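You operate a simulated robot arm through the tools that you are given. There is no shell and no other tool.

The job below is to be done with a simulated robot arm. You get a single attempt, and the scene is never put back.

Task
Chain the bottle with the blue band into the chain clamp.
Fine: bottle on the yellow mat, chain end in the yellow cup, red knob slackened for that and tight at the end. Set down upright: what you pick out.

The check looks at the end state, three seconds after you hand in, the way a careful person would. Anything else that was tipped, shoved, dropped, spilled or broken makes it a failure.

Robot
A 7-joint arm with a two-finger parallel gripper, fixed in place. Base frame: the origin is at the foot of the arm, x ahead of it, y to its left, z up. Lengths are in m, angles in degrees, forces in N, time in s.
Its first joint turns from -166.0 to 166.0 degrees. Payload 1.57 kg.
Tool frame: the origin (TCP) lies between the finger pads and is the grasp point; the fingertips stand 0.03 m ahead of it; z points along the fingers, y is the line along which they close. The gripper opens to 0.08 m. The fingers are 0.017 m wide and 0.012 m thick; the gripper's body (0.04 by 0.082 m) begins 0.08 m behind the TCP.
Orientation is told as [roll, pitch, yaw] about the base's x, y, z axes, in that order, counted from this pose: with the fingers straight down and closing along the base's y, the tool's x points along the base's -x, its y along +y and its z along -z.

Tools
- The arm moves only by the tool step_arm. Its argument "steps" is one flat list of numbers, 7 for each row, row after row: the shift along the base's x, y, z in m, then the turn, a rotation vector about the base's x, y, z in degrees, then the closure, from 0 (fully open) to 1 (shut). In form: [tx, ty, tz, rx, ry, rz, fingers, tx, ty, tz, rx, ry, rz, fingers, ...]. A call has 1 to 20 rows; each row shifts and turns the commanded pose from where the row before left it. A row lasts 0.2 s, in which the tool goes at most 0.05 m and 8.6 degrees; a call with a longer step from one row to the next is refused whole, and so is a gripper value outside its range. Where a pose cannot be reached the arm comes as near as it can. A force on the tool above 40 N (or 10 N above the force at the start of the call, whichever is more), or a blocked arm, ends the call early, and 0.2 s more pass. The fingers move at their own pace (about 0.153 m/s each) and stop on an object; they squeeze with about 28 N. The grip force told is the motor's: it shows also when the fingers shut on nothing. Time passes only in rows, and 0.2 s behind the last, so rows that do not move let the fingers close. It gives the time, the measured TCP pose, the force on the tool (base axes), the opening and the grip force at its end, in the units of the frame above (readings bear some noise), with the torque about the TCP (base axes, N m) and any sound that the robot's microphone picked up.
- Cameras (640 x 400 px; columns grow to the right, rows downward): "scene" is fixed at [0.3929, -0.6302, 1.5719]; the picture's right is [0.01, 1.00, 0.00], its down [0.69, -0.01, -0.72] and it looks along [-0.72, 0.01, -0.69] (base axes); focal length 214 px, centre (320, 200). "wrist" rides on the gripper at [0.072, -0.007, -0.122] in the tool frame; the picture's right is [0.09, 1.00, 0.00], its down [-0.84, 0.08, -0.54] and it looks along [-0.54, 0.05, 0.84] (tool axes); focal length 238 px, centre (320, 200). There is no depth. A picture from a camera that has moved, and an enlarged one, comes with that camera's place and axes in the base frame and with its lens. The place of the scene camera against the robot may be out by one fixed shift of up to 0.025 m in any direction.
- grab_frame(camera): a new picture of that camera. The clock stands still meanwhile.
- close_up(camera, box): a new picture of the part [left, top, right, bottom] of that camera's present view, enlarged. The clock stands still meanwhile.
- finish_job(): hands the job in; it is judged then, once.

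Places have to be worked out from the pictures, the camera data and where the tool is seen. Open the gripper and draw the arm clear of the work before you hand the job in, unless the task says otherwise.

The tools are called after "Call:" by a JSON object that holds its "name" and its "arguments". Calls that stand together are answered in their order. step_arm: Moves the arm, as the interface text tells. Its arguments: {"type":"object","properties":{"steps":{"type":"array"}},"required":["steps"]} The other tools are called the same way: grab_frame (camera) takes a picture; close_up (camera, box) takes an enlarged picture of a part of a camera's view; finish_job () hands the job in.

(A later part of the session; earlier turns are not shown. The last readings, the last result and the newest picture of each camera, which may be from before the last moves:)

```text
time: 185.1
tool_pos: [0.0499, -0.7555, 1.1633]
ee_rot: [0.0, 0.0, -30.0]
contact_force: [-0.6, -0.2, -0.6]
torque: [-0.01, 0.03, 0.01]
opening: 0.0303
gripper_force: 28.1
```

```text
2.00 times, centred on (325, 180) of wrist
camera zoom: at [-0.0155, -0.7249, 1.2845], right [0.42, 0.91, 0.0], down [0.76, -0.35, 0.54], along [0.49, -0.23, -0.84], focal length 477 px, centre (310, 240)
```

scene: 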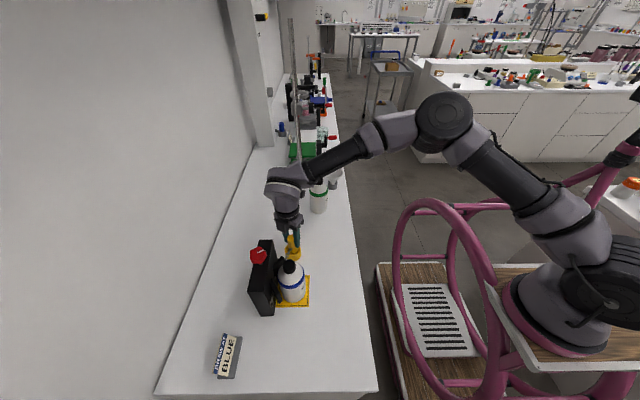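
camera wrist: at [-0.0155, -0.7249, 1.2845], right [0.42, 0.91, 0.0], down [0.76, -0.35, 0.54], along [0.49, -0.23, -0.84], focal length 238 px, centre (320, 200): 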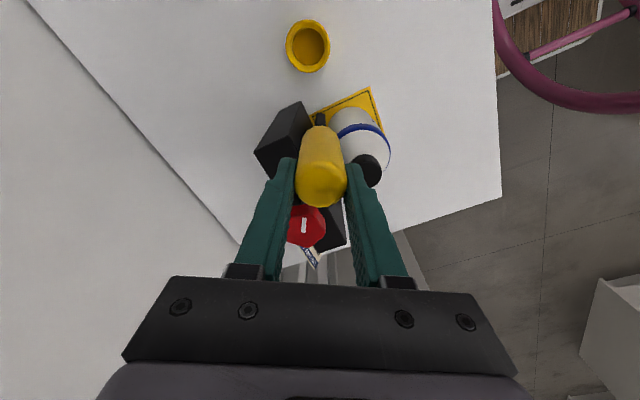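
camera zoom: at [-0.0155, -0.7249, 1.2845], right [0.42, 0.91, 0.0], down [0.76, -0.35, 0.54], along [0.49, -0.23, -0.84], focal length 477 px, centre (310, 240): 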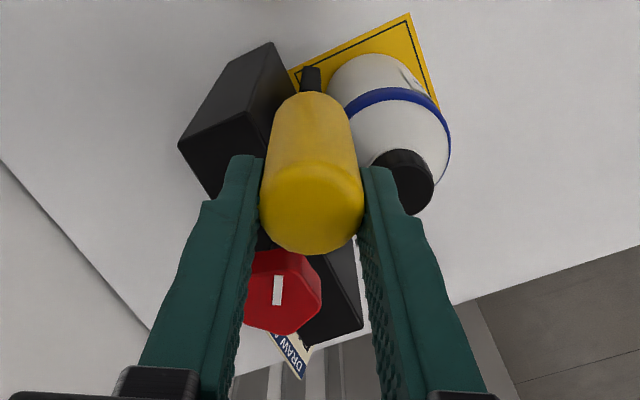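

The free chain is just a fixed-side arc with no path memory and no collision with the bottle, and the seated chain is drawn by a separate rule. So the drawn route isn't something I can steer. I'll finish the procedure properly: plug back in the cup now (knob fully slack, bottle centred), then tighten and re-inspect.

Call:
{"name": "step_arm", "arguments": {"steps": [-0.02, 0, 0, 0, 0, 0, 1, -0.02, 0, 0, 0, 0, 0, 1, -0.02, 0.01, 0, 0, 0, 0, 1, -0.01, 0.005, 0, 0, 0, 0, 1, 0, 0, -0.04, 0, 0, 0, 1, 0, 0, -0.04, 0, 0, 0, 1, 0, 0, -0.035, 0, 0, 0, 1, 0, 0, -0.028, 0, 0, 0, 1, 0, 0, 0, 0, 0, 0, 1]}}

Call:
{"name": "close_up", "arguments": {"camera": "wrist", "box": [240, 90, 400, 230]}}

Call:
{"name": "close_up", "arguments": {"camera": "scene", "box": [235, 210, 335, 330]}}

```text
time: 187.1
tool_pos: [-0.0238, -0.7374, 1.0187]
ee_rot: [-0.2, -0.1, -29.9]
contact_force: [-0.2, 0.6, -0.6]
torque: [0.01, -0.01, -0.02]
opening: 0.0303
gripper_force: 28.0
```

```text
2.86 times, centred on (320, 160) of wrist
camera zoom: at [-0.0897, -0.7057, 1.1404], right [0.42, 0.91, 0.0], down [0.76, -0.35, 0.54], along [0.49, -0.23, -0.84], focal length 681 px, centre (320, 314)
```

zoom: 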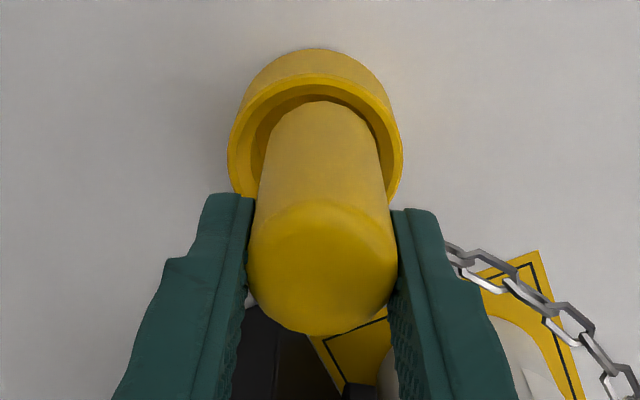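

```text
3.33 times, centred on (285, 270) of scene
camera zoom: at [0.3929, -0.6302, 1.5719], right [0.01, 1.0, 0.0], down [0.69, -0.01, -0.72], along [-0.72, 0.01, -0.69], focal length 715 px, centre (437, -33)
```

zoom: 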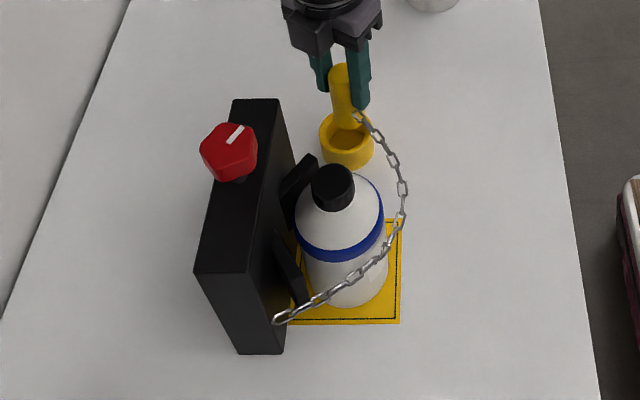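

Aligned over the cup. Inserting: small correction, then lower to the seat.

Call:
{"name": "step_arm", "arguments": {"steps": [0.0015, -0.0015, 0, 0, 0, 0, 1, 0, 0, -0.008, 0, 0, 0, 1, 0, 0, -0.008, 0, 0, 0, 1, 0, 0, -0.008, 0, 0, 0, 1, 0, 0, -0.008, 0, 0, 0, 1, 0, 0, -0.004, 0, 0, 0, 1, 0, 0, 0, 0, 0, 0, 1]}}

Call:
{"name": "close_up", "arguments": {"camera": "wrist", "box": [240, 90, 400, 230]}}

```text
time: 188.7
tool_pos: [-0.0206, -0.741, 0.9813]
ee_rot: [-0.1, 0.0, -29.9]
contact_force: [0.0, 1.0, -0.7]
torque: [0.0, 0.0, 0.02]
opening: 0.0305
gripper_force: 28.2
```

```text
2.86 times, centred on (320, 160) of wrist
camera zoom: at [-0.0873, -0.7104, 1.104], right [0.42, 0.91, 0.0], down [0.76, -0.35, 0.54], along [0.49, -0.23, -0.84], focal length 681 px, centre (320, 314)
```

zoom: 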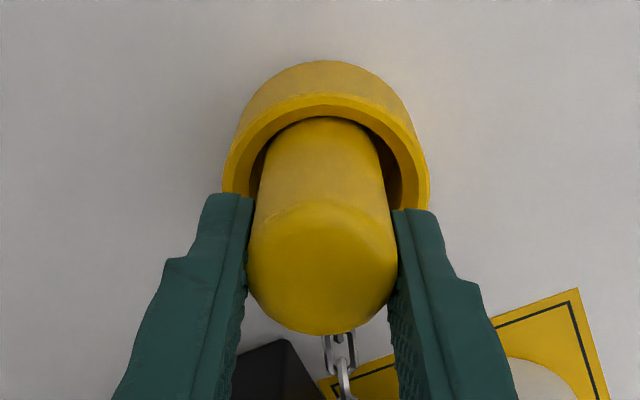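

Call:
{"name": "step_arm", "arguments": {"steps": [0, 0, -0.0015, 0, 0, 0, 1, 0, 0, -0.0015, 0, 0, 0, 1, 0, 0, 0, 0, 0, 0, 1]}}

Call:
{"name": "step_arm", "arguments": {"steps": [0, 0, -0.001, 0, 0, 0, 1, 0, 0, -0.001, 0, 0, 0, 1, 0, 0, 0, 0, 0, 0, 1]}}

```text
time: 189.5
tool_pos: [-0.0198, -0.7416, 0.9789]
ee_rot: [-0.1, 0.0, -29.9]
contact_force: [-0.2, 0.2, -0.8]
torque: [0.0, -0.03, 0.01]
opening: 0.0304
gripper_force: 28.0
```

```text
time: 190.3
tool_pos: [-0.0204, -0.7416, 0.9783]
ee_rot: [-0.1, 0.0, -29.9]
contact_force: [0.3, 0.0, -0.8]
torque: [-0.01, 0.03, -0.02]
opening: 0.0303
gripper_force: 27.9
```

Call:
{"name": "step_arm", "arguments": {"steps": [0, 0, -0.001, 0, 0, 0, 1, 0, 0, -0.001, 0, 0, 0, 1, 0, 0, 0, 0, 0, 0, 1]}}

```text
time: 191.1
tool_pos: [-0.0218, -0.7409, 0.9765]
ee_rot: [-0.1, -0.1, -30.0]
contact_force: [0.7, -0.1, 0.4]
torque: [-0.01, 0.02, 0.0]
opening: 0.0301
gripper_force: 28.2
```

Call:
{"name": "step_arm", "arguments": {"steps": [0, 0, -0.001, 0, 0, 0, 1, 0, 0, -0.0008, 0, 0, 0, 1, 0, 0, 0, 0, 0, 0, 1]}}

```text
time: 191.9
tool_pos: [-0.0204, -0.7422, 0.975]
ee_rot: [-0.2, 0.0, -30.0]
contact_force: [0.4, 2.1, 20.6]
torque: [0.23, 0.01, -0.01]
opening: 0.0303
gripper_force: 27.8
```

Seated (21 N). I'll release, rise, and go to the knob (yaw +6°) to tighten.

Call:
{"name": "step_arm", "arguments": {"steps": [0, 0, 0.001, 0, 0, 0, 1, 0, 0, 0, 0, 0, 0, 0.4, 0, 0, 0, 0, 0, 0, 0, 0, 0, 0, 0, 0, 0, 0, 0, 0, 0.02, 0, 0, 0, 0, 0, 0, 0.03, 0, 0, 0, 0, 0, 0, 0.045, 0, 0, 0, 0, 0, 0, 0.045, 0, 0, 0, 0, 0, 0, 0.045, 0, 0, 0, 0, 0, 0, 0.035, 0, 0, 0, 0, 0.0187, -0.0084, 0, 0, 0, 5, 0, 0.0187, -0.0084, 0, 0, 0, 5, 0, 0.0187, -0.0084, 0, 0, 0, 5, 0, 0.0187, -0.0084, 0, 0, 0, 5, 0, 0.0187, -0.0084, 0, 0, 0, 5, 0, 0.0187, -0.0084, 0, 0, 0, 5, 0, 0.0185, -0.0084, 0, 0, 0, 6, 0, 0, 0, 0, 0, 0, 0, 0]}}

Call:
{"name": "close_up", "arguments": {"camera": "wrist", "box": [240, 80, 400, 220]}}

Call:
{"name": "close_up", "arguments": {"camera": "scene", "box": [235, 210, 335, 330]}}

```text
time: 195.7
tool_pos: [0.1098, -0.8018, 1.1955]
ee_rot: [-0.1, 0.1, 6.1]
contact_force: [-1.0, 0.0, -0.8]
torque: [0.01, 0.01, 0.02]
opening: 0.0803
gripper_force: 0.1
```

```text
2.86 times, centred on (320, 150) of wrist
camera zoom: at [0.04, -0.815, 1.3174], right [-0.2, 0.98, 0.0], down [0.82, 0.17, 0.54], along [0.53, 0.11, -0.84], focal length 681 px, centre (320, 343)
```

zoom: 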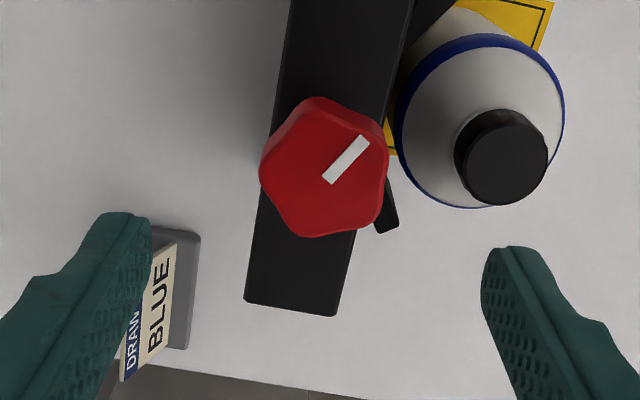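

```text
3.33 times, centred on (285, 270) of scene
camera zoom: at [0.3929, -0.6302, 1.5719], right [0.01, 1.0, 0.0], down [0.69, -0.01, -0.72], along [-0.72, 0.01, -0.69], focal length 715 px, centre (437, -33)
```

zoom: 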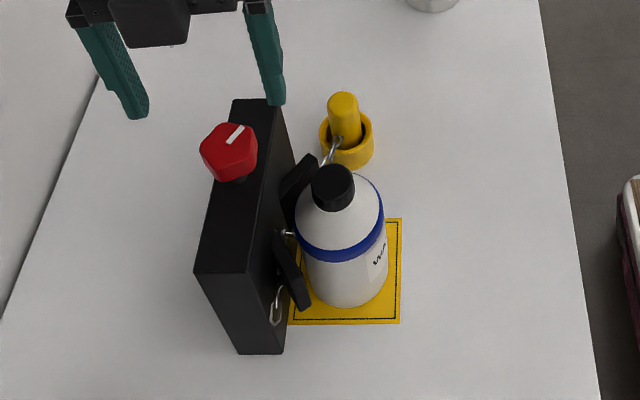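

The plug stands seated, the bottle is centred, and the knob is fully slack. Now I'll grip the knob and tighten clockwise.

Call:
{"name": "step_arm", "arguments": {"steps": [0, 0.0015, -0.03, 0, 0, 0, 0, 0, 0, -0.03, 0, 0, 0, 0, 0, 0, -0.027, 0, 0, 0, 0, 0, 0, 0, 0, 0, 0, 0, 0, 0.001, 0, 0, 0, 0, 0.4, 0, 0, 0, 0, 0, 0, 1, 0, 0, 0, 0, 0, 0, 1]}}

Call:
{"name": "close_up", "arguments": {"camera": "wrist", "box": [220, 100, 420, 260]}}

```text
time: 197.4
tool_pos: [0.1123, -0.7989, 1.1091]
ee_rot: [-0.4, 0.0, 6.3]
contact_force: [1.1, -21.5, -7.7]
torque: [0.18, -0.72, 0.08]
opening: 0.0415
gripper_force: 45.0
stopped in row 7: the force on the tool passed its limit at 41 N (the readings are from after the stop); the commanded pose is now the measured one
```

```text
2.50 times, centred on (320, 180) of wrist
camera zoom: at [0.0414, -0.8126, 1.2305], right [-0.2, 0.98, -0.01], down [0.82, 0.17, 0.54], along [0.53, 0.1, -0.84], focal length 596 px, centre (320, 250)
```

zoom: 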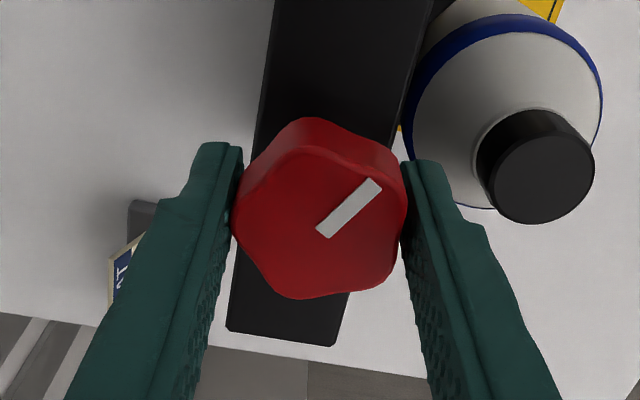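

Gripped, with some side load. I'll relieve it, then turn clockwise in small chunks.

Call:
{"name": "step_arm", "arguments": {"steps": [0, -0.001, -0.0003, 0, 0, 0, 1, 0, 0, 0, 0, 0, 0, 1]}}

Call:
{"name": "step_arm", "arguments": {"steps": [0, 0, 0, 0, 0, -6, 1, 0, 0, 0, 0, 0, -6, 1, 0, 0, 0, 0, 0, 0, 1]}}

```text
time: 198.0
tool_pos: [0.1112, -0.8002, 1.1086]
ee_rot: [-0.4, 0.1, 6.2]
contact_force: [3.8, -17.6, -2.9]
torque: [0.12, 0.58, 0.08]
opening: 0.0415
gripper_force: 44.9
```

```text
time: 198.8
tool_pos: [0.1119, -0.8, 1.1082]
ee_rot: [-0.4, 0.0, -5.9]
contact_force: [6.0, -31.1, -3.0]
torque: [0.44, -0.54, 0.08]
opening: 0.0418
gripper_force: 45.4
```

Call:
{"name": "step_arm", "arguments": {"steps": [0.0002, -0.001, 0, 0, 0, 0, 1, 0.0002, -0.001, 0, 0, 0, 0, 1, 0, 0, 0, 0, 0, 0, 1]}}

Call:
{"name": "step_arm", "arguments": {"steps": [0, 0, 0, 0, 0, -6, 1, 0, 0, 0, 0, 0, -6, 1, 0, 0, 0, 0, 0, 0, 1]}}

```text
time: 199.6
tool_pos: [0.1126, -0.8002, 1.1086]
ee_rot: [-0.1, 0.1, -5.8]
contact_force: [1.0, 0.6, -6.7]
torque: [1.01, -0.26, -0.02]
opening: 0.0415
gripper_force: 45.2
```

```text
time: 200.4
tool_pos: [0.1123, -0.8005, 1.1078]
ee_rot: [-0.4, 0.2, -17.9]
contact_force: [-6.9, 6.3, -18.1]
torque: [0.4, -0.7, -0.02]
opening: 0.0414
gripper_force: 45.1
```

Side loads are small now. Continuing clockwise with light relief in z.

Call:
{"name": "step_arm", "arguments": {"steps": [-0.0003, 0.0002, -0.0005, 0, 0, -6, 1, 0, 0, 0, 0, 0, -6, 1, 0, 0, 0, 0, 0, -6, 1, 0, 0, 0, 0, 0, 0, 1]}}

Call:
{"name": "step_arm", "arguments": {"steps": [0, 0, 0, 0, 0, -6, 1, 0, 0, 0, 0, 0, -6, 1, 0, 0, 0, 0, 0, -6, 1, 0, 0, 0, 0, 0, 0, 1]}}

```text
time: 201.4
tool_pos: [0.1116, -0.8013, 1.1096]
ee_rot: [-0.4, 0.1, -35.9]
contact_force: [-9.3, 0.1, -14.2]
torque: [0.55, 0.11, 0.01]
opening: 0.0416
gripper_force: 44.8
```

```text
time: 202.4
tool_pos: [0.1095, -0.802, 1.109]
ee_rot: [-0.4, 0.0, -53.9]
contact_force: [-6.8, -24.8, -11.3]
torque: [-0.37, -0.87, 0.09]
opening: 0.0416
gripper_force: 44.9
```

Call:
{"name": "step_arm", "arguments": {"steps": [-0.0003, -0.001, -0.0003, 0, 0, 0, 1, 0, -0.0006, 0, 0, 0, 0, 1, 0, 0, 0, 0, 0, 0, 1]}}

Call:
{"name": "step_arm", "arguments": {"steps": [0, 0, 0, 0, 0, -6, 1, 0, 0, 0, 0, 0, -6, 1, 0, 0, 0, 0, 0, -6, 1, 0, 0, 0, 0, 0, 0, 1]}}

```text
time: 203.2
tool_pos: [0.1115, -0.8014, 1.1086]
ee_rot: [-0.3, 0.1, -54.0]
contact_force: [-4.7, -13.1, -2.4]
torque: [0.47, -0.85, 0.04]
opening: 0.0414
gripper_force: 45.5
```

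```text
time: 204.2
tool_pos: [0.1121, -0.8015, 1.1098]
ee_rot: [-0.3, 0.2, -72.0]
contact_force: [-14.2, -5.8, -9.4]
torque: [-0.84, -0.69, 0.08]
opening: 0.0415
gripper_force: 45.2
```

Call:
{"name": "step_arm", "arguments": {"steps": [-0.0005, -0.0003, -0.0003, 0, 0, -6, 1, -0.0003, 0, 0, 0, 0, -6, 1, 0, 0, 0, 0, 0, -6, 1, 0, 0, 0, 0, 0, 0, 1]}}

Call:
{"name": "step_arm", "arguments": {"steps": [0, 0, 0, 0, 0, -6, 1, 0, 0, 0, 0, 0, -6, 1, 0, 0, 0, 0, 0, -6, 1, 0, 0, 0, 0, 0, 0, 1]}}

```text
time: 205.2
tool_pos: [0.1096, -0.8037, 1.109]
ee_rot: [-0.4, 0.1, -90.0]
contact_force: [-21.4, 1.1, 0.3]
torque: [1.05, -0.58, 0.06]
opening: 0.0417
gripper_force: 44.9
```

```text
time: 206.2
tool_pos: [0.1094, -0.8031, 1.1079]
ee_rot: [-0.4, 0.0, -107.9]
contact_force: [-32.5, 6.4, 1.7]
torque: [-0.15, -0.18, 0.1]
opening: 0.0415
gripper_force: 45.1
```

Call:
{"name": "step_arm", "arguments": {"steps": [-0.001, 0.0003, 0, 0, 0, 0, 1, -0.001, 0, 0, 0, 0, 0, 1, 0, 0, 0, 0, 0, 0, 1]}}

Call:
{"name": "step_arm", "arguments": {"steps": [0, 0, 0, 0, 0, -6, 1, 0, 0, 0, 0, 0, -6, 1, 0, 0, 0, 0, 0, -6, 1, 0, 0, 0, 0, 0, 0, 1]}}

```text
time: 207.0
tool_pos: [0.109, -0.8035, 1.1098]
ee_rot: [-0.3, 0.1, -107.7]
contact_force: [-21.8, 2.6, -1.5]
torque: [-1.35, -0.03, 0.06]
opening: 0.0414
gripper_force: 44.6
```

```text
time: 208.0
tool_pos: [0.108, -0.8011, 1.1084]
ee_rot: [-0.4, 0.0, -125.9]
contact_force: [-21.8, 3.9, -6.0]
torque: [-0.67, -0.51, 0.05]
opening: 0.0414
gripper_force: 44.8
```

Call:
{"name": "step_arm", "arguments": {"steps": [-0.0008, 0.0002, 0, 0, 0, -5, 1, -0.0005, 0, 0, 0, 0, -5, 1, 0, 0, 0, 0, 0, 0, 1]}}

Call:
{"name": "step_arm", "arguments": {"steps": [0, 0, 0, 0, 0, -5, 1, 0, 0, 0, 0, 0, -5, 1, 0, 0, 0, 0, 0, 0, 1]}}

Call:
{"name": "close_up", "arguments": {"camera": "wrist", "box": [220, 100, 420, 260]}}

Call:
{"name": "close_up", "arguments": {"camera": "scene", "box": [235, 210, 335, 330]}}

```text
time: 208.8
tool_pos: [0.1074, -0.8027, 1.1088]
ee_rot: [-0.3, 0.1, -135.9]
contact_force: [-15.7, 13.6, 1.8]
torque: [0.18, -0.21, 0.04]
opening: 0.0412
gripper_force: 45.5
```

```text
time: 209.6
tool_pos: [0.1062, -0.8013, 1.1079]
ee_rot: [-0.3, 0.0, -145.9]
contact_force: [-22.2, 12.3, -0.8]
torque: [-0.67, -0.19, 1.03]
opening: 0.0419
gripper_force: 44.6
```

```text
2.50 times, centred on (320, 180) of wrist
camera zoom: at [0.1625, -0.7562, 1.2307], right [0.63, -0.77, -0.01], down [-0.65, -0.54, 0.54], along [-0.42, -0.34, -0.84], focal length 596 px, centre (320, 250)
```

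zoom: 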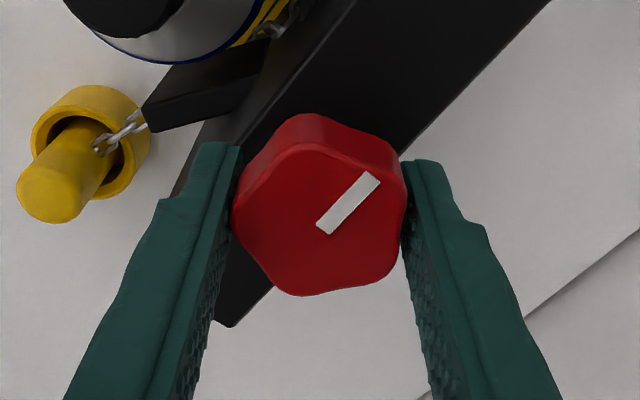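

```text
3.33 times, centred on (285, 270) of scene
camera zoom: at [0.3929, -0.6302, 1.5719], right [0.01, 1.0, 0.0], down [0.69, -0.01, -0.72], along [-0.72, 0.01, -0.69], focal length 715 px, centre (437, -33)
```

zoom: 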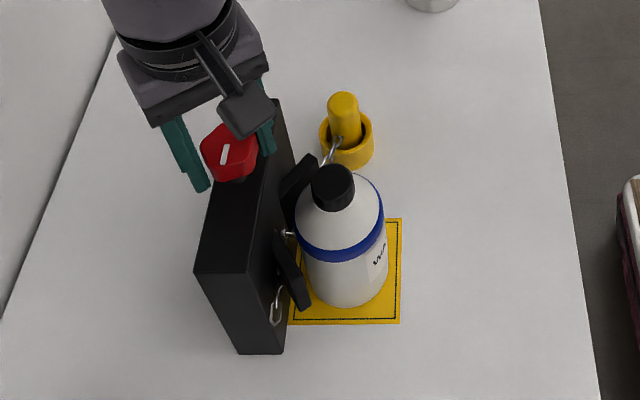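

The tight stop is reached (+1.0 N·m, mark back near its original direction), with the plug seated and the bottle centred. I'll release the knob, rise and inspect everything from above.

Call:
{"name": "step_arm", "arguments": {"steps": [0, 0, 0, 0, 0, 1.5, 1, 0, 0, 0, 0, 0, 0, 0.3, 0, 0, 0, 0, 0, 0, 0, 0, 0, 0.03, 0, 0, 0, 0, 0, 0, 0.045, 0, 0, 0, 0, 0, 0, 0.045, 0, 0, 0, 0, 0, 0, 0, 0, 0, 0, 0]}}

Call:
{"name": "grab_frame", "arguments": {"camera": "wrist"}}

Call:
{"name": "close_up", "arguments": {"camera": "wrist", "box": [220, 0, 420, 150]}}

Call:
{"name": "close_up", "arguments": {"camera": "scene", "box": [235, 210, 335, 330]}}

```text
time: 211.2
tool_pos: [0.1103, -0.8034, 1.2282]
ee_rot: [-0.5, 0.1, -144.3]
contact_force: [0.2, 0.4, -0.5]
torque: [-0.01, 0.0, 0.03]
opening: 0.0799
gripper_force: 0.0
```

```text
taken
camera wrist: at [0.165, -0.7568, 1.3501], right [0.66, -0.76, -0.01], down [-0.63, -0.55, 0.54], along [-0.41, -0.35, -0.84], focal length 238 px, centre (320, 200)
```

wrist: 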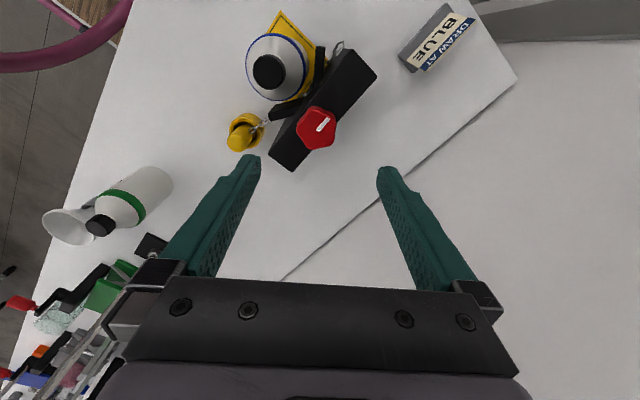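

```text
2.67 times, centred on (320, 75) of wrist
camera zoom: at [0.165, -0.7568, 1.3501], right [0.66, -0.76, -0.01], down [-0.63, -0.55, 0.54], along [-0.41, -0.35, -0.84], focal length 636 px, centre (320, 533)
```

zoom: 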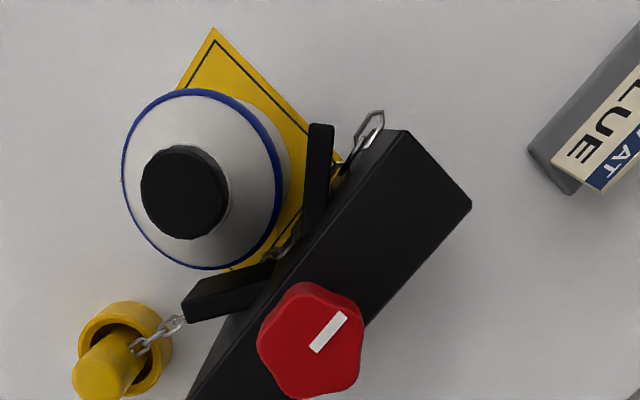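

```text
3.33 times, centred on (285, 270) of scene
camera zoom: at [0.3929, -0.6302, 1.5719], right [0.01, 1.0, 0.0], down [0.69, -0.01, -0.72], along [-0.72, 0.01, -0.69], focal length 715 px, centre (437, -33)
```

zoom: 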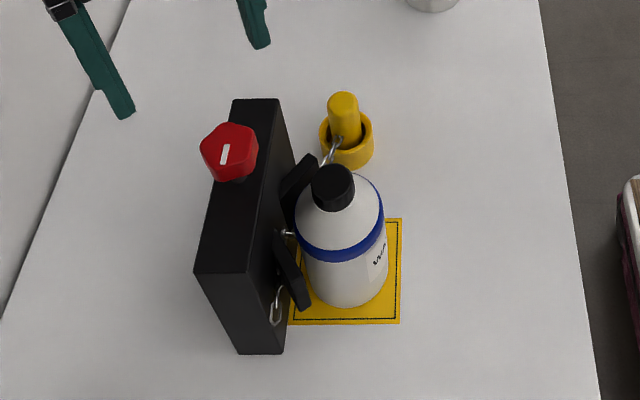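

This view from the back shows the gap between the bottle and jaws clearly. Zooming further on the chain there.

Call:
{"name": "close_up", "arguments": {"camera": "wrist", "box": [260, 30, 350, 130]}}

Call:
{"name": "close_up", "arguments": {"camera": "wrist", "box": [225, 80, 325, 160]}}

```text
4.00 times, centred on (305, 80) of wrist
camera zoom: at [0.165, -0.7568, 1.3501], right [0.66, -0.76, -0.01], down [-0.63, -0.55, 0.54], along [-0.41, -0.35, -0.84], focal length 953 px, centre (380, 680)
```

zoom: 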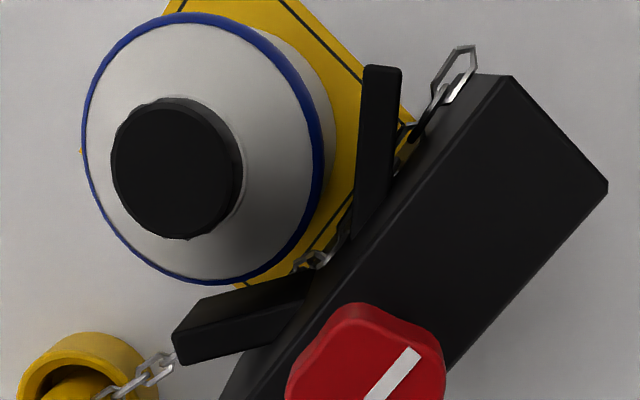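

```text
5.00 times, centred on (275, 120) of wrist
camera zoom: at [0.165, -0.7568, 1.3501], right [0.66, -0.76, -0.01], down [-0.63, -0.55, 0.54], along [-0.41, -0.35, -0.84], focal length 1192 px, centre (545, 600)
```

zoom: 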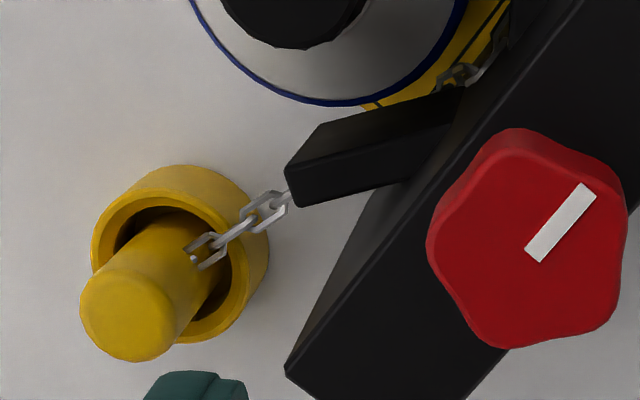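

Measured precisely, the seated chain runs from the plug to the V's apex on the block face (y≈-0.778) and along it to the anchor. That means the clamp sees nothing held in its V, and so far the bottle never actually touched the jaws. I'll grip it with a +y hand offset (so the hand clears the knob), push it into real V contact, and see.

Call:
{"name": "step_arm", "arguments": {"steps": [0, 0.012, 0, 0, 0, 7.8, 0, 0, 0.012, 0, 0, 0, 7.8, 0, 0, 0.012, 0, 0, 0, 7.8, 0, 0, 0.012, 0, 0, 0, 7.8, 0, 0, 0.012, 0, 0, 0, 7.8, 0, 0, 0.012, 0, 0, 0, 7.8, 0, 0, 0.0115, 0, 0, 0, 7.5, 0, 0, 0, -0.04, 0, 0, 0, 0, 0, 0, -0.04, 0, 0, 0, 0, 0, 0, -0.04, 0, 0, 0, 0, 0, 0, 0, 0, 0, 0, 0]}}

Call:
{"name": "close_up", "arguments": {"camera": "wrist", "box": [220, 60, 420, 220]}}

```text
time: 213.6
tool_pos: [0.1066, -0.7199, 1.1094]
ee_rot: [-0.1, 0.0, -90.0]
contact_force: [0.4, 0.1, -0.1]
torque: [-0.01, 0.01, 0.03]
opening: 0.0801
gripper_force: 0.1
```

```text
2.50 times, centred on (320, 140) of wrist
camera zoom: at [0.0995, -0.6474, 1.2311], right [1.0, 0.09, -0.01], down [0.08, -0.84, 0.54], along [0.04, -0.54, -0.84], focal length 596 px, centre (320, 350)
```

zoom: 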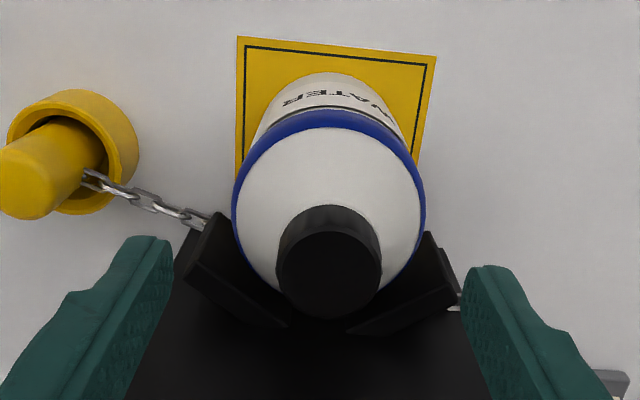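

The bottle's axis is ~10 mm behind the tool; I'll reduce the offset to ~6–7 mm and correct x, then descend around it.

Call:
{"name": "step_arm", "arguments": {"steps": [0.0023, -0.003, -0.02, 0, 0, 0, 0, 0, 0, -0.02, 0, 0, 0, 0, 0, 0, -0.02, 0, 0, 0, 0, 0, 0, -0.015, 0, 0, 0, 0, 0, 0, 0, 0, 0, 0, 0]}}

Call:
{"name": "close_up", "arguments": {"camera": "wrist", "box": [220, 60, 420, 260]}}

```text
time: 214.8
tool_pos: [0.1085, -0.7216, 1.0348]
ee_rot: [-0.4, 0.2, -90.0]
contact_force: [0.2, 0.4, 0.5]
torque: [0.05, 0.0, 0.0]
opening: 0.0802
gripper_force: 0.0
```

```text
2.00 times, centred on (320, 160) of wrist
camera zoom: at [0.1029, -0.6495, 1.1558], right [1.0, 0.09, -0.01], down [0.08, -0.84, 0.54], along [0.04, -0.54, -0.84], focal length 477 px, centre (320, 280)
```

zoom: 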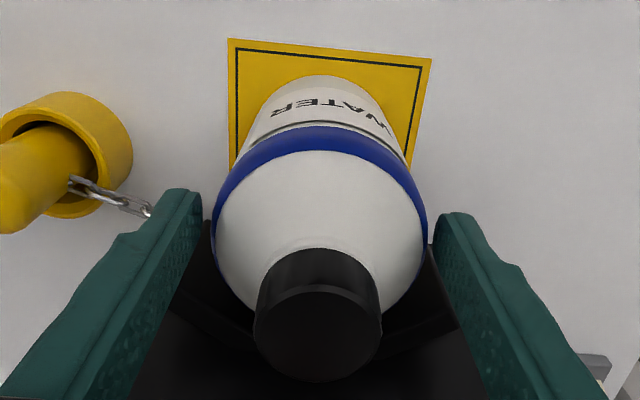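

Centred in x. I'll correct a residual 0.4° tilt, descend to 0.993 and grip.

Call:
{"name": "step_arm", "arguments": {"steps": [0, 0, -0.012, 0.3, -0.15, 0, 0, 0, 0, -0.014, 0, 0, 0, 0, 0, 0, -0.0155, 0, 0, 0, 0, 0, 0, 0, 0, 0, 0, 0, 0, 0, 0, 0, 0, 0, 0.5, 0, 0, 0, 0, 0, 0, 1, 0, 0, 0, 0, 0, 0, 1]}}

Call:
{"name": "step_arm", "arguments": {"steps": [0, 0, 0.0025, 0, 0, 0, 1, 0, -0.003, 0, 0, 0, 0, 1, 0, -0.003, 0, 0, 0, 0, 1, 0, -0.002, 0, 0, 0, 0, 1, 0, 0, 0, 0, 0, 0, 1]}}

Call:
{"name": "close_up", "arguments": {"camera": "scene", "box": [235, 210, 335, 330]}}

```text
time: 216.4
tool_pos: [0.1115, -0.7218, 0.9919]
ee_rot: [-0.2, 0.4, -90.0]
contact_force: [-0.3, 0.4, -0.6]
torque: [0.0, 0.02, -0.01]
opening: 0.074
gripper_force: 28.2
```

```text
time: 217.6
tool_pos: [0.1111, -0.7303, 0.9942]
ee_rot: [-0.3, 0.4, -90.0]
contact_force: [-0.4, 0.2, -0.6]
torque: [0.04, 0.0, -0.01]
opening: 0.0736
gripper_force: 27.8
```

```text
3.33 times, centred on (285, 270) of scene
camera zoom: at [0.3929, -0.6302, 1.5719], right [0.01, 1.0, 0.0], down [0.69, -0.01, -0.72], along [-0.72, 0.01, -0.69], focal length 715 px, centre (437, -33)
```

zoom: 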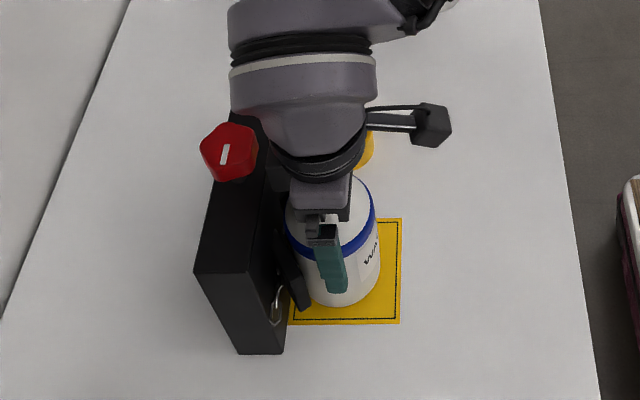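

The bottle is at ≈-0.737. Continuing toward the jaw 1 mm at a time, watching the force.

Call:
{"name": "step_arm", "arguments": {"steps": [0, -0.001, 0, 0, 0, 0, 1, 0, -0.001, 0, 0, 0, 0, 1, 0, 0, 0, 0, 0, 0, 1]}}

Call:
{"name": "step_arm", "arguments": {"steps": [0, -0.001, 0, 0, 0, 0, 1, 0, 0, 0, 0, 0, 0, 1]}}

```text
time: 218.4
tool_pos: [0.1094, -0.7319, 0.9943]
ee_rot: [-0.2, 0.4, -90.0]
contact_force: [-0.3, 0.0, 0.0]
torque: [0.04, -0.04, 0.0]
opening: 0.074
gripper_force: 28.9
```

```text
time: 219.0
tool_pos: [0.1102, -0.7324, 0.9936]
ee_rot: [-0.2, 0.4, -90.0]
contact_force: [0.4, -0.8, -1.1]
torque: [-0.04, -0.01, -0.01]
opening: 0.074
gripper_force: 28.1
```

Call:
{"name": "step_arm", "arguments": {"steps": [0, -0.001, 0, 0, 0, 0, 1, 0, 0, 0, 0, 0, 0, 1]}}

Call:
{"name": "step_arm", "arguments": {"steps": [0, -0.001, 0, 0, 0, 0, 1, 0, 0, 0, 0, 0, 0, 1]}}

```text
time: 219.6
tool_pos: [0.1108, -0.7333, 0.9951]
ee_rot: [-0.2, 0.5, -90.1]
contact_force: [-0.2, -0.3, -1.4]
torque: [0.01, 0.01, 0.0]
opening: 0.0738
gripper_force: 27.7
```

```text
time: 220.2
tool_pos: [0.1108, -0.7344, 0.9951]
ee_rot: [-0.2, 0.4, -90.0]
contact_force: [-0.1, 0.6, -0.4]
torque: [0.03, -0.04, 0.05]
opening: 0.074
gripper_force: 27.0
```

No contact at bottle y≈-0.741. Two more millimetres are possible before the hand nears the knob.

Call:
{"name": "step_arm", "arguments": {"steps": [0, -0.001, 0, 0, 0, 0, 1, 0, 0, 0, 0, 0, 0, 1]}}

Call:
{"name": "close_up", "arguments": {"camera": "wrist", "box": [220, 60, 420, 260]}}

Call:
{"name": "close_up", "arguments": {"camera": "scene", "box": [255, 240, 320, 315]}}

```text
time: 220.8
tool_pos: [0.1102, -0.7347, 0.9943]
ee_rot: [-0.3, 0.5, -90.0]
contact_force: [-0.8, 5.7, -1.1]
torque: [-0.09, 0.01, 0.15]
opening: 0.0738
gripper_force: 27.6
```

```text
2.00 times, centred on (320, 160) of wrist
camera zoom: at [0.1037, -0.6635, 1.117], right [1.0, 0.09, 0.0], down [0.08, -0.84, 0.54], along [0.05, -0.53, -0.84], focal length 477 px, centre (320, 280)
```

zoom: 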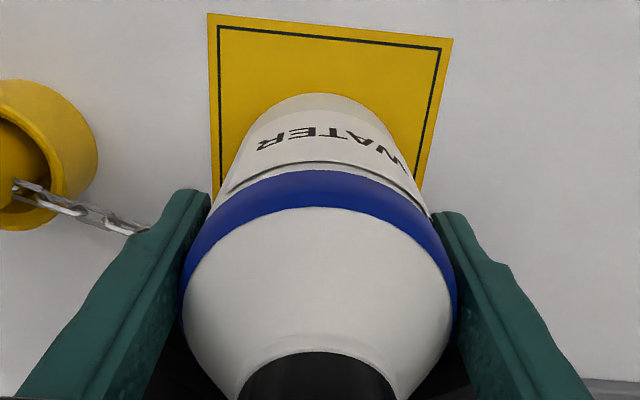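

```text
5.33 times, centred on (288, 278) of scene
camera zoom: at [0.3929, -0.6302, 1.5719], right [0.01, 1.0, 0.0], down [0.69, -0.01, -0.72], along [-0.72, 0.01, -0.69], focal length 1144 px, centre (493, -213)
```

zoom: 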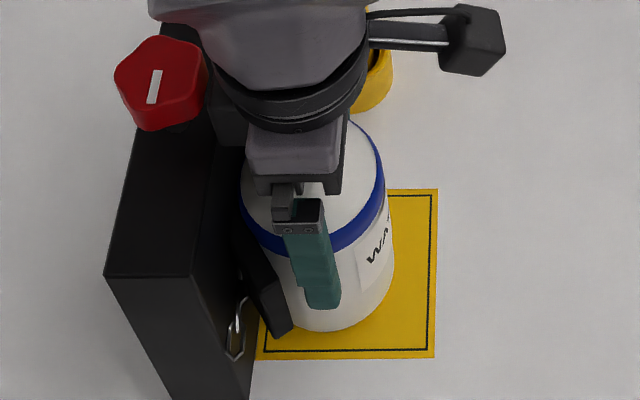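

Contact at last: 5.7 N at bottle height, on the +x jaw plate, with the bottle at ≈-0.742. I'll centre by 0.7 mm, set it down here and look at the chain with the bottle truly seated.

Call:
{"name": "step_arm", "arguments": {"steps": [-0.0007, 0, 0, 0, 0, 0, 1, 0, 0, -0.0015, 0, 0, 0, 1, 0, 0, -0.001, 0, 0, 0, 1, 0, 0, -0.0008, 0, 0, 0, 1, 0, 0, 0, 0, 0, 0, 1]}}

Call:
{"name": "step_arm", "arguments": {"steps": [0, 0, -0.0008, 0, 0, 0, 1, 0, 0, -0.0005, 0, 0, 0, 1, 0, 0, 0, 0, 0, 0, 1]}}

```text
time: 222.0
tool_pos: [0.1095, -0.7365, 0.9919]
ee_rot: [-0.2, 0.5, -89.9]
contact_force: [0.8, 3.7, 3.5]
torque: [-0.14, -0.14, 0.07]
opening: 0.0738
gripper_force: 28.2
```

```text
time: 222.8
tool_pos: [0.1095, -0.7355, 0.991]
ee_rot: [-0.2, 0.2, -90.1]
contact_force: [1.9, -2.4, 10.5]
torque: [-0.17, -0.43, -0.03]
opening: 0.0741
gripper_force: 28.1
```

On the mat and against the jaw. I'll release and rise carefully.

Call:
{"name": "step_arm", "arguments": {"steps": [0, 0, 0.0003, 0, 0, 0, 0.5, 0, 0, 0, 0, 0, 0, 0, 0, 0.002, 0, 0, 0, 0, 0, 0, 0.002, 0.015, 0, 0, 0, 0, 0, 0.002, 0.025, 0, 0, 0, 0, 0, 0, 0.035, 0, 0, 0, 0, 0, 0, 0.045, 0, 0, 0, 0, 0, 0, 0.045, 0, 0, 0, 0, 0, 0, 0.045, 0, 0, 0, 0, 0, 0, 0, 0, 0, 0, 0]}}

Call:
{"name": "close_up", "arguments": {"camera": "wrist", "box": [200, 40, 400, 200]}}

Call:
{"name": "close_up", "arguments": {"camera": "scene", "box": [235, 210, 335, 330]}}

```text
time: 225.0
tool_pos: [0.1123, -0.7291, 1.2009]
ee_rot: [-0.2, 0.5, -90.0]
contact_force: [-0.2, 0.0, 0.0]
torque: [-0.02, -0.04, -0.03]
opening: 0.0801
gripper_force: 0.0
```

```text
2.50 times, centred on (300, 120) of wrist
camera zoom: at [0.1043, -0.6578, 1.3224], right [1.0, 0.09, 0.0], down [0.08, -0.84, 0.54], along [0.05, -0.53, -0.84], focal length 596 px, centre (370, 400)
```

zoom: 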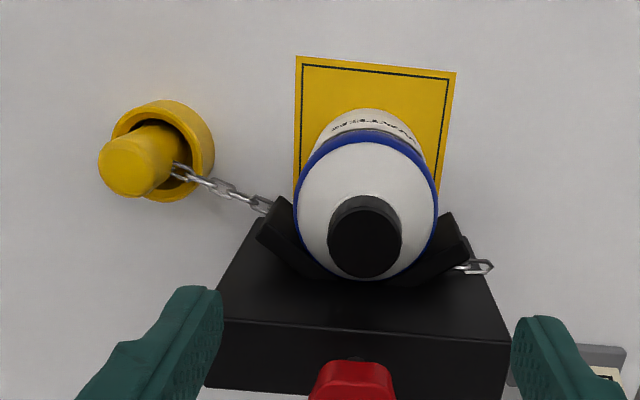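

```text
3.33 times, centred on (285, 270) of scene
camera zoom: at [0.3929, -0.6302, 1.5719], right [0.01, 1.0, 0.0], down [0.69, -0.01, -0.72], along [-0.72, 0.01, -0.69], focal length 715 px, centre (437, -33)
```

zoom: 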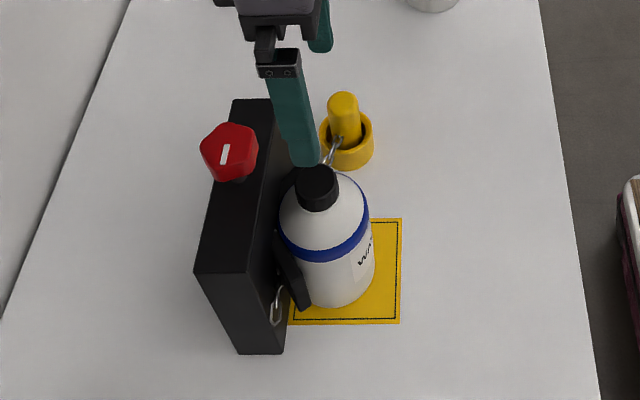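

The bottle is now truly seated in the V, and the chain is unchanged while tight. One last meaningful try: slacken fully and re-seat the plug with the bottle in V contact. Going to the knob (yaw -144°), also removing the small residual tilt.

Call:
{"name": "step_arm", "arguments": {"steps": [0, -0.01, 0, 0.1, 0.2, -7.8, 0, 0, -0.01, 0, 0.1, 0.2, -7.8, 0, 0, -0.01, 0, 0, 0, -7.8, 0, 0, -0.01, 0, 0, 0, -7.8, 0, -0.0005, -0.011, 0, 0, 0, -7.8, 0, -0.0005, -0.011, 0, 0, 0, -7.8, 0, 0, -0.0105, 0, 0, 0, -7.2, 0, 0, 0, 0, 0, 0, 0, 0]}}

Call:
{"name": "close_up", "arguments": {"camera": "wrist", "box": [240, 80, 400, 220]}}

```text
time: 226.8
tool_pos: [0.1099, -0.8019, 1.2014]
ee_rot: [-0.6, 0.5, -144.0]
contact_force: [0.3, 0.8, 0.3]
torque: [0.02, 0.0, 0.0]
opening: 0.08
gripper_force: 0.1
```

```text
2.86 times, centred on (320, 150) of wrist
camera zoom: at [0.1631, -0.7556, 1.3233], right [0.66, -0.75, -0.01], down [-0.63, -0.56, 0.53], along [-0.41, -0.34, -0.85], focal length 681 px, centre (320, 343)
```

zoom: 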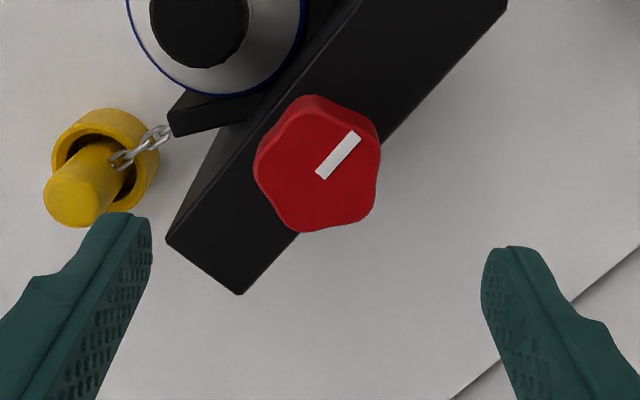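

There's a small tilt (≈0.8° about x) left from the force stops; I'll correct it while descending, then grip the knob.

Call:
{"name": "step_arm", "arguments": {"steps": [0, 0, -0.02, -0.4, 0, 0, 0, 0.0005, 0, -0.025, -0.35, 0, 0, 0, 0, 0, -0.025, 0, 0, 0, 0, 0, 0, -0.0225, 0, 0, 0, 0, 0, 0, 0, 0, 0, 0, 0]}}

Call:
{"name": "close_up", "arguments": {"camera": "wrist", "box": [220, 100, 420, 260]}}

```text
time: 228.0
tool_pos: [0.1088, -0.8005, 1.1046]
ee_rot: [0.1, 0.1, -144.0]
contact_force: [-0.2, -0.7, -0.5]
torque: [-0.02, -0.01, 0.02]
opening: 0.0802
gripper_force: 0.0
```

```text
2.50 times, centred on (320, 180) of wrist
camera zoom: at [0.1629, -0.7522, 1.2269], right [0.66, -0.75, 0.0], down [-0.63, -0.55, 0.54], along [-0.41, -0.36, -0.84], focal length 596 px, centre (320, 250)
```

zoom: 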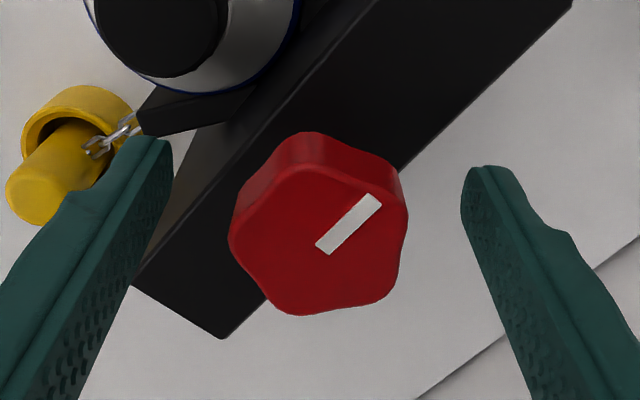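

Call:
{"name": "step_arm", "arguments": {"steps": [-0.0006, 0.0008, 0.004, 0, 0, 0, 0, 0, 0, 0, 0, 0, 0, 0.4, 0, 0, 0, 0, 0, 0, 1, 0, 0, 0, 0, 0, 0, 1]}}

Call:
{"name": "step_arm", "arguments": {"steps": [0, 0, 0, 0, 0, 6, 1, 0, 0, 0, 0, 0, 6, 1, 0, 0, 0, 0, 0, 6, 1, 0, 0, 0, 0, 0, 6, 1, 0, 0, 0, 0, 0, 0, 1]}}

```text
time: 229.0
tool_pos: [0.1091, -0.8, 1.109]
ee_rot: [0.0, 0.1, -143.9]
contact_force: [2.3, -9.2, -0.1]
torque: [-0.01, 0.08, -0.02]
opening: 0.0416
gripper_force: 44.9
```

```text
time: 230.2
tool_pos: [0.1088, -0.8012, 1.1094]
ee_rot: [-0.1, 0.3, -120.0]
contact_force: [8.2, -3.3, -26.3]
torque: [-1.0, 0.05, 0.0]
opening: 0.0415
gripper_force: 44.7
```

Call:
{"name": "step_arm", "arguments": {"steps": [0.0003, 0, -0.0008, 0, 0, 6, 1, 0, 0, -0.0005, 0, 0, 6, 1, 0, 0, 0, 0, 0, 6, 1, 0, 0, 0, 0, 0, 6, 1, 0, 0, 0, 0, 0, 0, 1]}}

Call:
{"name": "step_arm", "arguments": {"steps": [0, 0, 0, 0, 0, 6, 1, 0, 0, 0, 0, 0, 6, 1, 0, 0, 0, 0, 0, 6, 1, 0, 0, 0, 0, 0, 6, 1, 0, 0, 0, 0, 0, 0, 1]}}

```text
time: 231.4
tool_pos: [0.1098, -0.8007, 1.1088]
ee_rot: [0.1, 0.2, -95.9]
contact_force: [12.3, 8.9, -20.1]
torque: [1.03, -0.27, -0.02]
opening: 0.0418
gripper_force: 44.7
```

```text
time: 232.6
tool_pos: [0.1106, -0.8015, 1.1088]
ee_rot: [0.0, 0.0, -71.8]
contact_force: [15.9, 0.8, -27.3]
torque: [-0.65, -0.55, -0.03]
opening: 0.0415
gripper_force: 45.5
```

Call:
{"name": "step_arm", "arguments": {"steps": [0.0007, 0, -0.0008, 0, 0, 6, 1, 0.0003, 0, -0.0005, 0, 0, 6, 1, 0, 0, 0, 0, 0, 6, 1, 0, 0, 0, 0, 0, 6, 1, 0, 0, 0, 0, 0, 0, 1]}}

Call:
{"name": "step_arm", "arguments": {"steps": [0, 0, 0, 0, 0, 6, 1, 0, 0, 0, 0, 0, 6, 1, 0, 0, 0, 0, 0, 6, 1, 0, 0, 0, 0, 0, 0, 1]}}

```text
time: 233.8
tool_pos: [0.1111, -0.801, 1.11]
ee_rot: [0.1, 0.1, -48.0]
contact_force: [14.8, 5.0, -6.6]
torque: [0.71, 0.32, -0.05]
opening: 0.0415
gripper_force: 44.9
```

```text
time: 234.8
tool_pos: [0.1119, -0.8011, 1.1103]
ee_rot: [0.0, 0.2, -29.9]
contact_force: [16.9, 16.6, -0.4]
torque: [0.05, 0.47, -0.02]
opening: 0.0414
gripper_force: 44.9
```

Call:
{"name": "step_arm", "arguments": {"steps": [0.0005, 0.0006, 0, 0, 0, 6, 1, 0.0003, 0.0004, 0, 0, 0, 6, 1, 0, 0, 0, 0, 0, 6, 1, 0, 0, 0, 0, 0, 0, 1]}}

Call:
{"name": "step_arm", "arguments": {"steps": [0, 0.0003, 0, 0, 0, 6, 1, 0, 0.0003, 0, 0, 0, 6, 1, 0, 0, 0, 0, 0, 5, 1, 0, 0, 0, 0, 0, 0, 1]}}

```text
time: 235.8
tool_pos: [0.1116, -0.8009, 1.1094]
ee_rot: [-0.1, 0.2, -11.8]
contact_force: [10.2, 13.6, 3.1]
torque: [0.07, -0.81, -0.03]
opening: 0.0414
gripper_force: 45.3
```

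```text
time: 236.8
tool_pos: [0.1113, -0.8001, 1.1088]
ee_rot: [-0.1, 0.2, 5.0]
contact_force: [5.9, 6.1, 4.2]
torque: [0.18, -0.26, -0.02]
opening: 0.0417
gripper_force: 44.9
```

Call:
{"name": "step_arm", "arguments": {"steps": [0, 0, 0, 0, 0, 3, 1, 0, 0, 0, 0, 0, 2, 1, 0, 0, 0, 0, 0, 0, 1]}}

Call:
{"name": "step_arm", "arguments": {"steps": [0, 0, 0, 0, 0, -1, 1, 0, 0, 0, 0, 0, 0, 0.3, 0, 0, 0, 0, 0, 0, 0, 0, 0, 0.03, 0, 0, 0, 0, 0, 0, 0.045, 0, 0, 0, 0, 0, 0, 0.04, 0, 0, 0, 0, -0.0187, 0.0086, 0, 0, 0, -5, 0, -0.0187, 0.0086, 0, 0, 0, -5, 0, -0.0187, 0.0086, 0, 0, 0, -5, 0, -0.0187, 0.0086, 0, 0, 0, -5, 0, -0.0187, 0.0086, 0, 0, 0, -6, 0, -0.0187, 0.0086, 0, 0, 0, -6, 0, -0.0187, 0.0086, 0, 0, 0, -7, 0, 0, 0, -0.04, 0, 0, 0, 0, 0, 0, -0.04, 0, 0, 0, 0, 0, 0, -0.025, 0, 0, 0, 0, 0, 0, 0, 0, 0, 0, 0]}}

Call:
{"name": "close_up", "arguments": {"camera": "wrist", "box": [220, 80, 420, 240]}}

```text
time: 237.6
tool_pos: [0.1096, -0.8004, 1.1095]
ee_rot: [-0.1, 0.1, 9.9]
contact_force: [0.3, 6.9, 3.2]
torque: [0.21, 0.39, -0.48]
opening: 0.0413
gripper_force: 44.6
```

```text
time: 241.2
tool_pos: [-0.0206, -0.7382, 1.1193]
ee_rot: [0.0, 0.2, -30.0]
contact_force: [-0.2, 0.5, -0.2]
torque: [0.03, -0.02, 0.01]
opening: 0.0799
gripper_force: 0.2
```

```text
2.50 times, centred on (320, 160) of wrist
camera zoom: at [-0.0866, -0.7087, 1.2396], right [0.42, 0.91, 0.0], down [0.76, -0.35, 0.54], along [0.49, -0.23, -0.84], focal length 596 px, centre (320, 300)
```

zoom: 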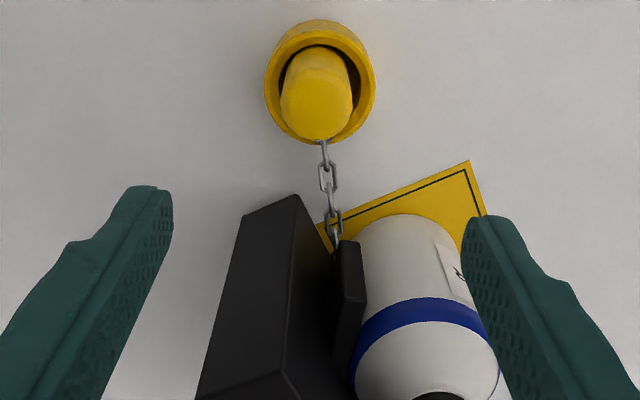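

At the slack stop, and now above the plug. I'll descend, grip and lift it.

Call:
{"name": "step_arm", "arguments": {"steps": [-0.001, -0.0018, -0.04, 0, 0, 0, 0, 0, 0, -0.04, 0, 0, 0, 0, 0, 0, -0.035, 0, 0, 0, 0, 0, 0, -0.0275, 0, 0, 0, 0, 0, 0, 0, 0, 0, 0, 0, 0, 0, 0, 0, 0, 0, 0.4, 0, 0, 0, 0, 0, 0, 1, 0, 0, 0, 0, 0, 0, 1]}}

Call:
{"name": "close_up", "arguments": {"camera": "wrist", "box": [220, 80, 420, 240]}}

```text
time: 243.0
tool_pos: [-0.0205, -0.7403, 0.9759]
ee_rot: [0.0, 0.1, -30.0]
contact_force: [0.5, 0.6, 0.2]
torque: [-0.01, -0.01, 0.0]
opening: 0.0302
gripper_force: 27.7
```

```text
2.50 times, centred on (320, 160) of wrist
camera zoom: at [-0.087, -0.7095, 1.0969], right [0.42, 0.91, 0.0], down [0.76, -0.35, 0.54], along [0.49, -0.23, -0.84], focal length 596 px, centre (320, 300)
```

zoom: 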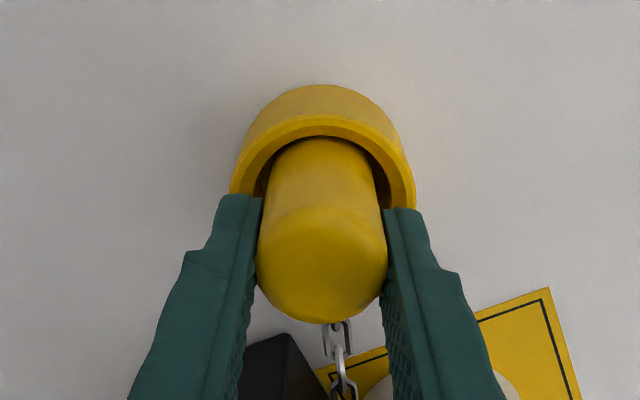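

Gripped. Lifting and carrying it out around the front to the open side.

Call:
{"name": "step_arm", "arguments": {"steps": [0, 0, 0.01, 0, 0, 0, 1, 0, 0, 0.012, 0, 0, 0, 1, 0, 0, 0.012, 0, 0, 0, 1, 0, 0, 0.012, 0, 0, 0, 1, 0.0052, 0.0131, 0, 0, 0, -3.25, 1, 0.0052, 0.0131, 0, 0, 0, -3.25, 1, 0.0052, 0.0131, 0, 0, 0, -3.25, 1, 0.0052, 0.0131, 0, 0, 0, -3.25, 1, 0.0167, 0.0133, -0.006, 0, 0, -5, 1, 0.0167, 0.0133, -0.006, 0, 0, -5, 1, 0.0167, 0.0133, -0.006, 0, 0, -5, 1, 0.0175, 0.003, -0.002, 0, 0, -4, 1, 0.0175, 0.003, -0.002, 0, 0, -4, 1, 0.0175, 0.003, -0.002, 0, 0, -4, 1, 0.0175, 0.003, -0.002, 0, 0, -4, 1, 0.0231, 0.0015, 0, 0, 0, -4, 1, 0.0231, 0.0015, 0, 0, 0, -4, 1, 0.0231, 0.0015, 0, 0, 0, -4, 1, 0.0231, 0.0015, 0, 0, 0, -4, 1, 0, 0, 0, 0, 0, 0, 1]}}

Call:
{"name": "step_arm", "arguments": {"steps": [0.014, -0.02, 0, 0, 0, 0, 1, 0.014, -0.022, 0, 0, 0, 0, 1, 0.012, -0.025, 0, 0, 0, 0, 1, 0.01, -0.025, 0, 0, 0, 0, 1, 0.004, -0.025, 0, 0, 0, 0, 1, 0, -0.02, 0, 0, 0, 0, 1, 0, 0, 0, 0, 0, 0, 1]}}

Call:
{"name": "close_up", "arguments": {"camera": "scene", "box": [220, 220, 370, 380]}}

```text
time: 247.2
tool_pos: [0.2112, -0.6275, 0.9962]
ee_rot: [0.1, 0.1, -90.1]
contact_force: [0.3, -0.2, -0.4]
torque: [-0.01, 0.0, -0.02]
opening: 0.0304
gripper_force: 28.3
```

```text
time: 248.8
tool_pos: [0.2638, -0.7669, 0.9969]
ee_rot: [0.1, 0.1, -90.0]
contact_force: [-0.3, 0.0, -0.4]
torque: [0.02, 0.03, -0.04]
opening: 0.0303
gripper_force: 28.1
```

```text
2.50 times, centred on (295, 300) of scene
camera zoom: at [0.3929, -0.6302, 1.5719], right [0.01, 1.0, 0.0], down [0.69, -0.01, -0.72], along [-0.72, 0.01, -0.69], focal length 536 px, centre (382, -50)
```

zoom: 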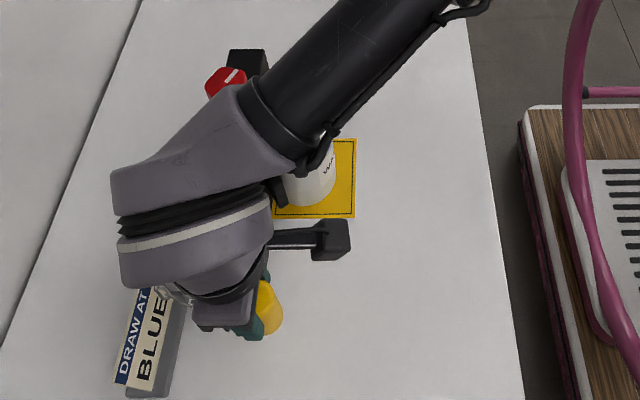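

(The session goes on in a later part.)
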